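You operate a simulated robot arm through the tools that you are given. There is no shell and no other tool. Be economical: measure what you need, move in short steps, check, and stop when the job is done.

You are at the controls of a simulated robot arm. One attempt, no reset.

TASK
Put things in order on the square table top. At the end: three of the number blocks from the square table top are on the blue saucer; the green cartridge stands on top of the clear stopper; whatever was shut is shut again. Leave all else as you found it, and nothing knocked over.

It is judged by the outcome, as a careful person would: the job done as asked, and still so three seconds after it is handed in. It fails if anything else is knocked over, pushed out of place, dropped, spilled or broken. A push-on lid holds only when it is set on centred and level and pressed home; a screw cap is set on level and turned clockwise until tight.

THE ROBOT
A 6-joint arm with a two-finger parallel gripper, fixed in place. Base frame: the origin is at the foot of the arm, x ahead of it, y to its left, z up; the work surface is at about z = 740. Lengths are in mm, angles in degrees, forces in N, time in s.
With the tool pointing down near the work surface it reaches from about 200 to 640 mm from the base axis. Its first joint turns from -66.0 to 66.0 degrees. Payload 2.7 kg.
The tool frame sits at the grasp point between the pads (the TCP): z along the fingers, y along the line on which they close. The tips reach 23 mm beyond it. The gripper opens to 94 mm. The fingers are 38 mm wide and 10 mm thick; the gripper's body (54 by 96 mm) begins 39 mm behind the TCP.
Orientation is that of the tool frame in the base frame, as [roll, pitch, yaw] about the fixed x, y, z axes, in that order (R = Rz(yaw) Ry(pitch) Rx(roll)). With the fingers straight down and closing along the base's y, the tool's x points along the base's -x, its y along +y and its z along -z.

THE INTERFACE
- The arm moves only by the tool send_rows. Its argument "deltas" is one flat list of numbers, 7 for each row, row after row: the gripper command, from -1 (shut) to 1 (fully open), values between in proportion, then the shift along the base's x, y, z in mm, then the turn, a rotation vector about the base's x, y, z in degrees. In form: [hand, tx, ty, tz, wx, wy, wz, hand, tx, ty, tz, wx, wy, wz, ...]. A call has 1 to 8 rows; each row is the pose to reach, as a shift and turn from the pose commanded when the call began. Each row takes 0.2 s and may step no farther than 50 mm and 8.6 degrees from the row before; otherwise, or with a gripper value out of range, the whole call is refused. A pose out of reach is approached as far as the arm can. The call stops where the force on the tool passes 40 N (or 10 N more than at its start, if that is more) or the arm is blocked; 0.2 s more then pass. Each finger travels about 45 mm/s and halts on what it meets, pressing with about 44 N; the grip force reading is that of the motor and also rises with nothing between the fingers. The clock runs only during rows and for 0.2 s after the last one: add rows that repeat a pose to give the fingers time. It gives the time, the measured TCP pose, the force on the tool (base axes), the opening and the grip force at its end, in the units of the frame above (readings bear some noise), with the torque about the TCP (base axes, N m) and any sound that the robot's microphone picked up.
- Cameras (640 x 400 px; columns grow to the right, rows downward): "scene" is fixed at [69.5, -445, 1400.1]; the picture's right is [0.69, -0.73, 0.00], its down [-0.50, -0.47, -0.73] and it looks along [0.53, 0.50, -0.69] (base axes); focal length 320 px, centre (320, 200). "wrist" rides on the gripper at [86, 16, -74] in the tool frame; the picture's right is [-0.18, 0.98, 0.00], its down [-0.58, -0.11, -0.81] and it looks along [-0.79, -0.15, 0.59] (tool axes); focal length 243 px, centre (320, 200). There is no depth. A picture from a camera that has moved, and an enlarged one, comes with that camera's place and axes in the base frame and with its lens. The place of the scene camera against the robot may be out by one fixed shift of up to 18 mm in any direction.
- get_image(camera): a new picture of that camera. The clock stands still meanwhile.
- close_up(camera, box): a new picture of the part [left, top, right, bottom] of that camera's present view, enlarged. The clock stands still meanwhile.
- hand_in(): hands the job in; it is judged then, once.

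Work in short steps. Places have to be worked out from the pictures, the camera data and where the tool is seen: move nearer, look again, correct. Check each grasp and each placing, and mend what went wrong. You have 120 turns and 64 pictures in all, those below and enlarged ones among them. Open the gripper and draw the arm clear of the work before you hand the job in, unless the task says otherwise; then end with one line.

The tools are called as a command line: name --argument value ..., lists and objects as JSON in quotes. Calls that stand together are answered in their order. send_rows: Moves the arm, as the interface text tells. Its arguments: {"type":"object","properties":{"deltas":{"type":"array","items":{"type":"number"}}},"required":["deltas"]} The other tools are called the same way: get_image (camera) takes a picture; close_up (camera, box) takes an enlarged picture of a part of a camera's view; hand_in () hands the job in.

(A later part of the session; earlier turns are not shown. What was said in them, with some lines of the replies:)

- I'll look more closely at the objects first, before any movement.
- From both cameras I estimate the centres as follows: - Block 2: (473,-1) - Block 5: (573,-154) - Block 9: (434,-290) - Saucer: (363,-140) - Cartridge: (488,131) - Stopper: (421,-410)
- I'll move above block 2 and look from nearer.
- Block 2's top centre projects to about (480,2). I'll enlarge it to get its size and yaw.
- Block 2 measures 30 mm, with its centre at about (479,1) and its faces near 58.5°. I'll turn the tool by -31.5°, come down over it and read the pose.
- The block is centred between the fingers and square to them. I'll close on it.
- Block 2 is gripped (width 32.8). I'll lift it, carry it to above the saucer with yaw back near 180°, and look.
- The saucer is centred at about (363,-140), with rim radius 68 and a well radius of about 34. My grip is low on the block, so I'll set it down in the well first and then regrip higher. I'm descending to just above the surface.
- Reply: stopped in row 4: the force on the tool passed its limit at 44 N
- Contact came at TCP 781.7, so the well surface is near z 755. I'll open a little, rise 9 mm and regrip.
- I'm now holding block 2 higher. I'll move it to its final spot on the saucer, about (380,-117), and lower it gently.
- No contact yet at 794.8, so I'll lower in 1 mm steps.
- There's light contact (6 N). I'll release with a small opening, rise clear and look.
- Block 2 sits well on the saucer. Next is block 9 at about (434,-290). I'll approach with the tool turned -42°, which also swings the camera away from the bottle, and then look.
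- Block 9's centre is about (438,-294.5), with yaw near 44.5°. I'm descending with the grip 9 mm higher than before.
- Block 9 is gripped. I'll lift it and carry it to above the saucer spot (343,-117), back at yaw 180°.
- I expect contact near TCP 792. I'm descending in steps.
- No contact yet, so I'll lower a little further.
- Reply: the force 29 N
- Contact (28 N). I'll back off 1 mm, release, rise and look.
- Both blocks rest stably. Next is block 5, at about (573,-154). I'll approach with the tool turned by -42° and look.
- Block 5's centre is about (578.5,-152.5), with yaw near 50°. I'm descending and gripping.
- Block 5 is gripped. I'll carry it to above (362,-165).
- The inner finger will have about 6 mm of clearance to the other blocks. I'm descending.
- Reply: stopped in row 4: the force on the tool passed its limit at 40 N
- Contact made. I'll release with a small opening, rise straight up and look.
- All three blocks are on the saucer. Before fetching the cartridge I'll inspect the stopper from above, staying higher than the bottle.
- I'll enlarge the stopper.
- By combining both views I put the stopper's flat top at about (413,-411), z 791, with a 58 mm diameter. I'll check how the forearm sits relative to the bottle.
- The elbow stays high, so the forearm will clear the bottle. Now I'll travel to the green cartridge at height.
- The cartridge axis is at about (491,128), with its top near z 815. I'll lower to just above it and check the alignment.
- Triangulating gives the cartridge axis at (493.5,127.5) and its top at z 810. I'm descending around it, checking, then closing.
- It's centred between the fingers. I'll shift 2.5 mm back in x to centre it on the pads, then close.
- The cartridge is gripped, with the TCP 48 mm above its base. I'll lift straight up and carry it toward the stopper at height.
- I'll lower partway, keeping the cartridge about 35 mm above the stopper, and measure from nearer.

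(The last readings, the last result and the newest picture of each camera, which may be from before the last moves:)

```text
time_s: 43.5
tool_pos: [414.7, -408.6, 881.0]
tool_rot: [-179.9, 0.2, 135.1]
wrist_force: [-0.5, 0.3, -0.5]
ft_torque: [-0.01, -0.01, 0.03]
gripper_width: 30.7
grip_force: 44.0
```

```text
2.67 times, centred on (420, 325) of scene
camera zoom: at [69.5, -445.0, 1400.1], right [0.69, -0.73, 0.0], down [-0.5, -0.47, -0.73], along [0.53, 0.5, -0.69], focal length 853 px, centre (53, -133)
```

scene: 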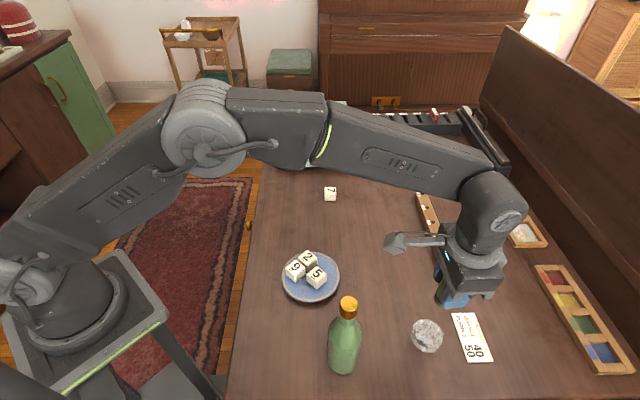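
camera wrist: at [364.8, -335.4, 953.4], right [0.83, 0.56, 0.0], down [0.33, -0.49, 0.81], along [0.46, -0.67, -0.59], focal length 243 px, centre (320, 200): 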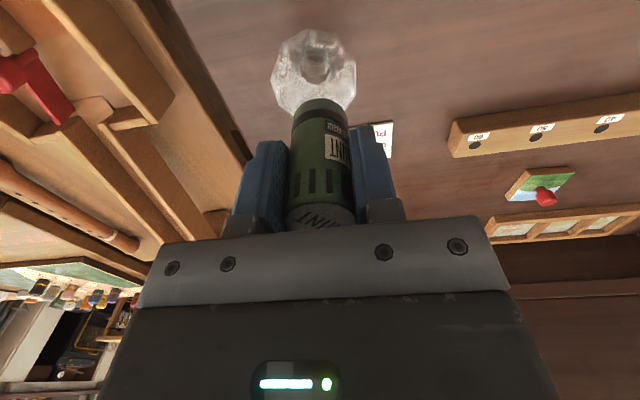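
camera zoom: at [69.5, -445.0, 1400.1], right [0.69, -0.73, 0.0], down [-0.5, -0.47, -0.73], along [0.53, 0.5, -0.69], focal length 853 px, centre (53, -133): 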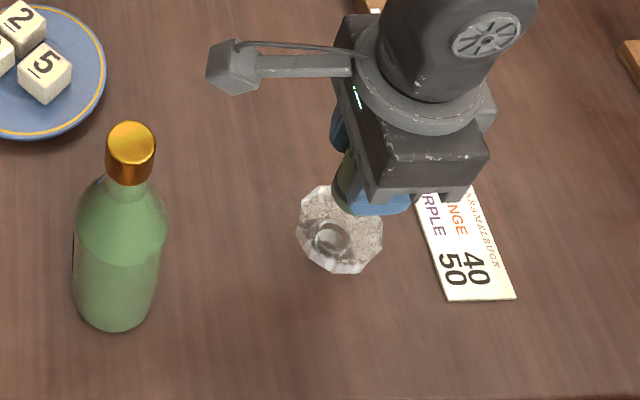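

I'll enlarge the wrist view around the stopper and cartridge.

close_up --camera "wrist" --box '[250, 10, 390, 130]'

close_up --camera "scene" --box '[400, 285, 480, 365]'

```text
3.33 times, centred on (320, 70) of wrist
camera zoom: at [364.8, -335.4, 953.4], right [0.83, 0.56, 0.0], down [0.33, -0.49, 0.81], along [0.46, -0.67, -0.59], focal length 809 px, centre (320, 633)
```

zoom: 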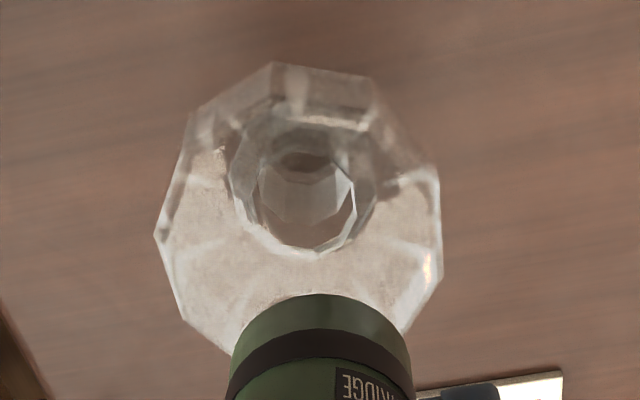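

```text
5.00 times, centred on (440, 325) of scene
camera zoom: at [69.5, -445.0, 1400.1], right [0.69, -0.73, 0.0], down [-0.5, -0.47, -0.73], along [0.53, 0.5, -0.69], focal length 1599 px, centre (-280, -425)
```

zoom: 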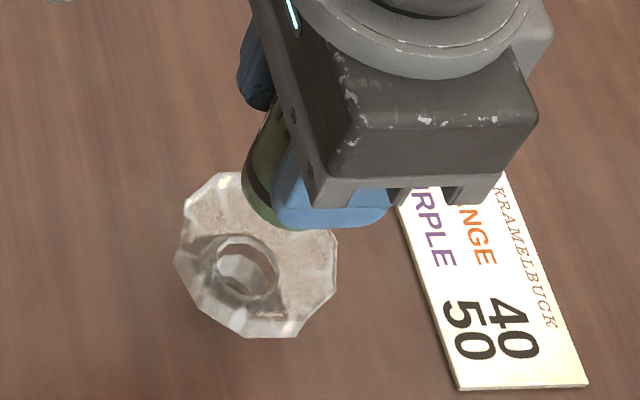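

The wrist view suggests the stopper centre is a few mm to the camera's left of the cartridge axis. I'll shift by (-3,-2), lower to about 10 mm above, and look again.

send_rows --deltas '[-1, -3, -2, -10, 0, 0, 0, -1, -3, -2, -20, 0, 0, 0, -1, -3, -2, -28, 0, 0, 0, -1, -3, -2, -28, 0, 0, 0]'

close_up --camera "wrist" --box '[250, 30, 390, 150]'

close_up --camera "scene" --box '[400, 285, 480, 365]'

```text
time_s: 44.5
tool_pos: [410.4, -412.3, 850.1]
tool_rot: [-179.9, 0.1, 135.0]
wrist_force: [0.0, 0.0, 0.4]
ft_torque: [0.03, -0.01, 0.0]
gripper_width: 31.0
grip_force: 43.4
```

```text
3.33 times, centred on (320, 90) of wrist
camera zoom: at [362.1, -339.6, 924.2], right [0.83, 0.56, 0.0], down [0.33, -0.49, 0.81], along [0.46, -0.67, -0.59], focal length 809 px, centre (320, 567)
```

zoom: 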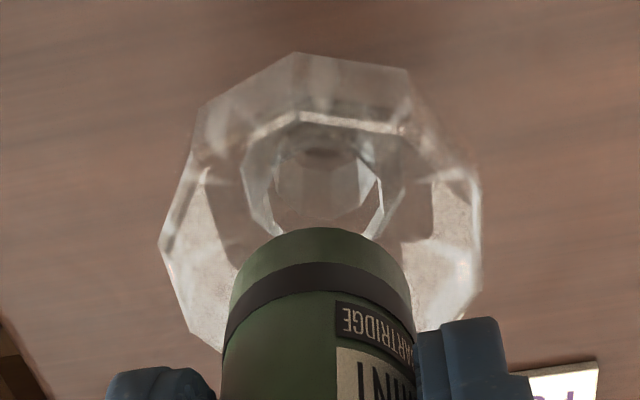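

```text
5.00 times, centred on (440, 325) of scene
camera zoom: at [69.5, -445.0, 1400.1], right [0.69, -0.73, 0.0], down [-0.5, -0.47, -0.73], along [0.53, 0.5, -0.69], focal length 1599 px, centre (-280, -425)
```

zoom: 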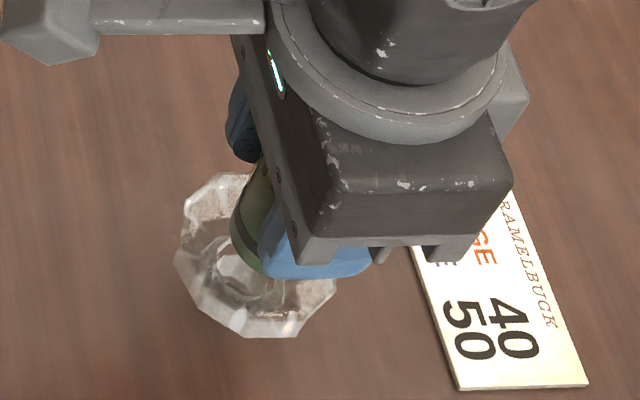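

Laterally and in depth the cartridge now sits over the disc centre to within about 2 mm. I'll lower slowly, watching the force.

send_rows --deltas '[-1, 0, 0, -2, 0, 0, 0, -1, 0, 0, -4, 0, 0, 0, -1, 0, 0, -6, 0, 0, 0, -1, 0, 0, -6, 0, 0, 0]'

```text
time_s: 45.5
tool_pos: [410.5, -413.6, 847.2]
tool_rot: [-179.9, 0.4, 135.0]
wrist_force: [-4.2, 4.1, 21.3]
ft_torque: [0.32, 0.35, -0.01]
gripper_width: 30.9
grip_force: 43.5
```

Contact at 847 with 21 N. I'll look before releasing.

close_up --camera "wrist" --box '[250, 30, 390, 150]'

close_up --camera "scene" --box '[400, 285, 480, 365]'

```text
3.33 times, centred on (320, 90) of wrist
camera zoom: at [362.1, -340.5, 919.8], right [0.82, 0.57, 0.0], down [0.33, -0.48, 0.81], along [0.46, -0.67, -0.59], focal length 809 px, centre (320, 567)
```

zoom: 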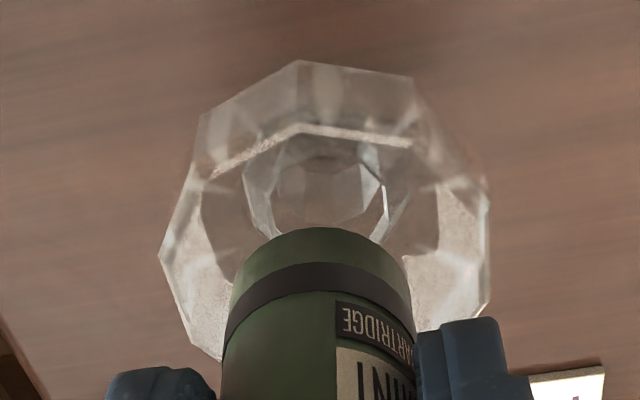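

```text
5.00 times, centred on (440, 325) of scene
camera zoom: at [69.2, -444.7, 1400.2], right [0.69, -0.73, 0.0], down [-0.5, -0.47, -0.73], along [0.53, 0.5, -0.69], focal length 1599 px, centre (-280, -425)
```

zoom: 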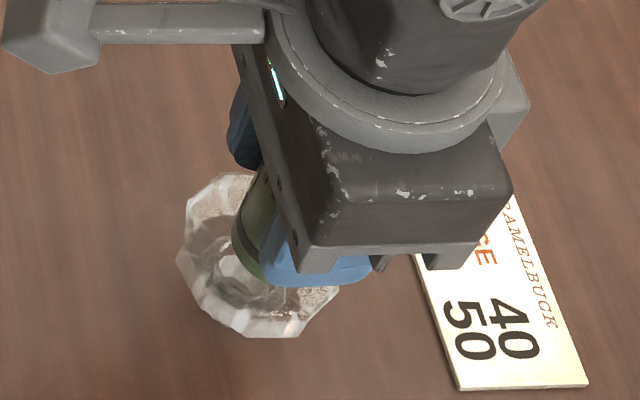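

It's aligned to within about 2 mm. I'll ease the preload slightly before releasing.

send_rows --deltas '[-1, 0, 0, 0.6, 0, 0, 0, -1, 0, 0, 0.6, 0, 0, 0]'

```text
time_s: 46.1
tool_pos: [410.7, -413.6, 845.0]
tool_rot: [-179.9, 0.2, 135.1]
wrist_force: [-2.5, 2.1, 23.4]
ft_torque: [0.28, 0.23, 0.0]
gripper_width: 30.9
grip_force: 43.8
```

send_rows --deltas '[-1, 0, 0, 0.8, 0, 0, 0, -1, 0, 0, 0.8, 0, 0, 0]'

```text
time_s: 46.7
tool_pos: [411.2, -413.3, 847.3]
tool_rot: [-179.9, 0.3, 134.9]
wrist_force: [-0.5, 1.3, 20.6]
ft_torque: [0.18, 0.02, -0.04]
gripper_width: 31.0
grip_force: 44.0
```

send_rows --deltas '[-1, 0, 0, 1, 0, 0, 0, -1, 0, 0, 1, 0, 0, 0]'

```text
time_s: 47.3
tool_pos: [410.6, -413.7, 847.4]
tool_rot: [-179.8, 0.2, 135.0]
wrist_force: [0.5, -2.2, 16.5]
ft_torque: [-0.13, -0.1, -0.03]
gripper_width: 30.8
grip_force: 44.1
```

send_rows --deltas '[-1, 0, 0, 1, 0, 0, 0, -1, 0, 0, 1, 0, 0, 0]'

```text
time_s: 47.9
tool_pos: [410.7, -412.4, 847.6]
tool_rot: [-179.9, 0.0, 135.0]
wrist_force: [1.8, -0.5, 6.7]
ft_torque: [-0.06, -0.14, 0.0]
gripper_width: 30.7
grip_force: 44.0
```

The force is down to 6.7 N. I'll release with a gentle, partial opening and hold still, then check.

send_rows --deltas '[-0.25, 0, 0, 0, 0, 0, 0, -0.15, 0, 0, 0, 0, 0, 0, -0.1, 0, 0, 0, 0, 0, 0, -0.1, 0, 0, 0, 0, 0, 0]'

close_up --camera "wrist" --box '[220, 30, 420, 250]'

```text
time_s: 48.9
tool_pos: [410.8, -414.1, 847.1]
tool_rot: [-180.0, 0.2, 135.1]
wrist_force: [-0.5, 0.1, -0.4]
ft_torque: [0.03, -0.02, 0.0]
gripper_width: 42.4
grip_force: 0.1
```

```text
1.82 times, centred on (320, 140) of wrist
camera zoom: at [362.0, -340.6, 921.0], right [0.83, 0.56, 0.0], down [0.33, -0.49, 0.81], along [0.46, -0.67, -0.59], focal length 441 px, centre (320, 309)
```

zoom: 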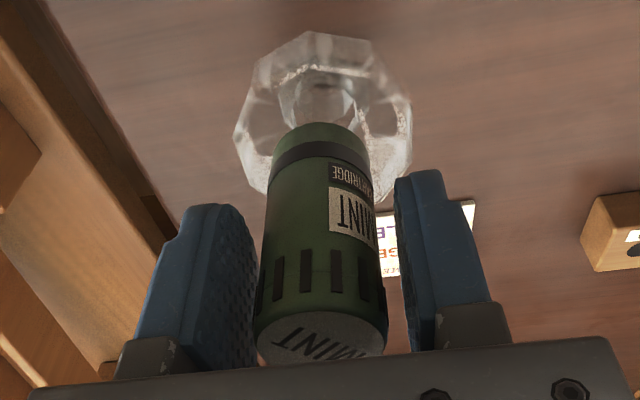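

It stands free. I'll open wider and rise straight up, well clear.

send_rows --deltas '[0.4, 0, 0, 0, 0, 0, 0, 0.4, 0, 0, 0, 0, 0, 0, 0.4, 0, 0, 20, 0, 0, 0, 0.4, 0, 0, 60, 0, 0, 0, 0.4, 0, 0, 105, 0, 0, 0, 0.4, 0, 0, 140, 0, 0, 0]'

get_image --camera "wrist"

close_up --camera "scene" --box '[320, 250, 520, 400]'

```text
time_s: 50.3
tool_pos: [409.0, -418.4, 989.7]
tool_rot: [-179.9, 0.1, 135.0]
wrist_force: [-0.1, 0.1, -0.1]
ft_torque: [-0.01, 0.01, -0.01]
gripper_width: 65.7
grip_force: 0.1
```

```text
17 pictures are left
camera wrist: at [359.5, -345.6, 1064.0], right [0.83, 0.56, 0.0], down [0.33, -0.49, 0.81], along [0.46, -0.67, -0.59], focal length 243 px, centre (320, 200)
```

wrist: 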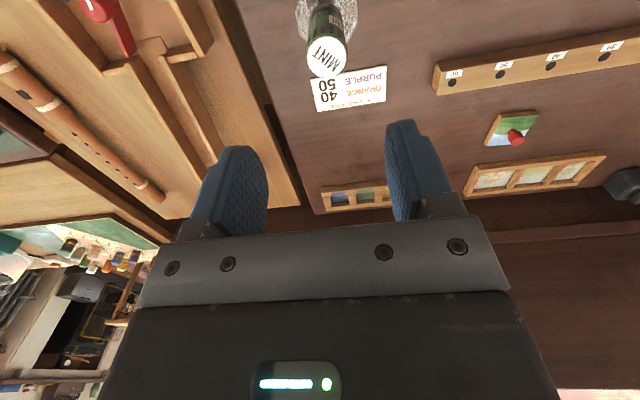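

```text
2.67 times, centred on (420, 325) of scene
camera zoom: at [69.5, -445.0, 1400.1], right [0.69, -0.73, 0.0], down [-0.5, -0.47, -0.73], along [0.53, 0.5, -0.69], focal length 853 px, centre (53, -133)
```

zoom: 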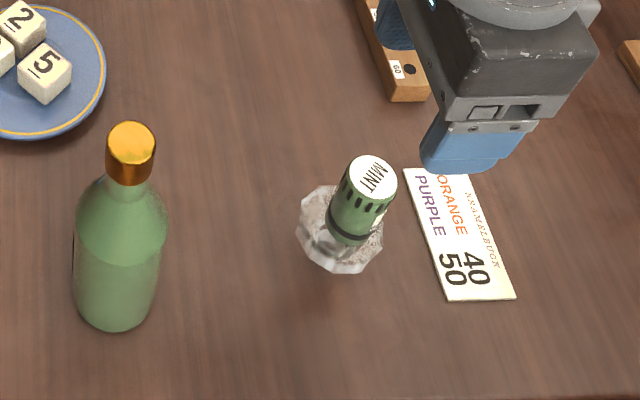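

The cartridge stands upright on the stopper. I'll draw the arm back toward its starting pose and make a final check.

send_rows --deltas '[0.4, 3, 40, 10, 0, 0, 7, 0.4, 6, 80, 20, 0, 0, 14, 0.4, 9, 120, 30, 0, 0, 21, 0.4, 12, 160, 35, 0, 0, 28, 0.4, 15, 200, 35, 0, 0, 35, 0.4, 18, 245, 35, 0, 0, 42, 0.6, 20, 290, 35, 0, 0, 45, 1, 20, 305, 35, 0, 0, 45]'

get_image --camera "scene"

close_up --camera "scene" --box '[395, 285, 475, 365]'

```text
time_s: 52.1
tool_pos: [429.6, -107.5, 1025.1]
tool_rot: [-179.9, 0.2, -179.9]
wrist_force: [0.7, -0.5, 0.8]
ft_torque: [-0.01, -0.02, 0.02]
gripper_width: 93.8
grip_force: 0.1
```

```text
15 pictures are left
```

scene: 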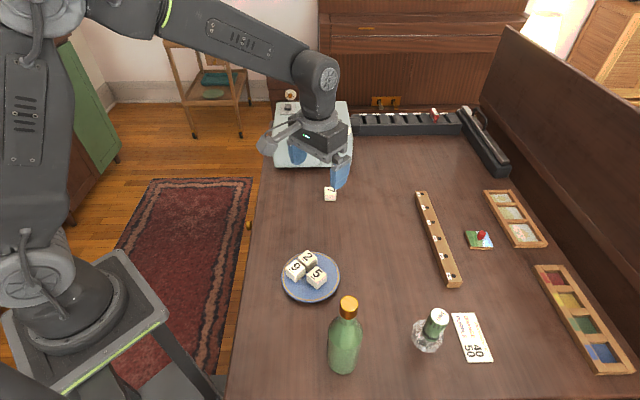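

```text
5.00 times, centred on (435, 325) of scene
camera zoom: at [69.5, -445.0, 1400.1], right [0.69, -0.73, 0.0], down [-0.5, -0.47, -0.73], along [0.53, 0.5, -0.69], focal length 1599 px, centre (-255, -425)
```

zoom: 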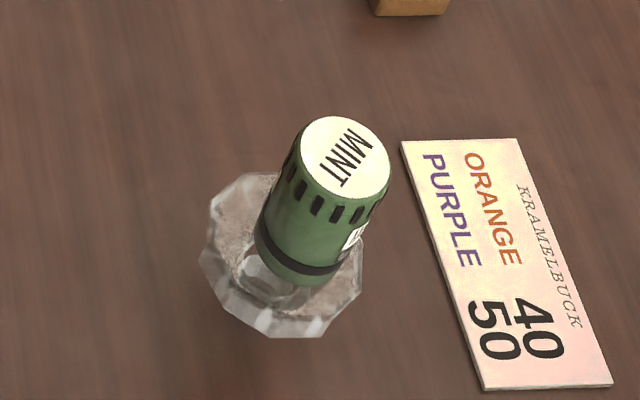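

Three blocks rest on the saucer, the cartridge stands on the stopper, nothing else has moved, and the arm is clear with the gripper open. I'll hand in.

hand_in

```text
The job is handed in.
```

The job is handed in: number blocks 2, 5 and 9 are on the blue saucer and the green cartridge stands on the clear stopper; I opened nothing, so there was nothing to shut again, and everything else is as I found it.
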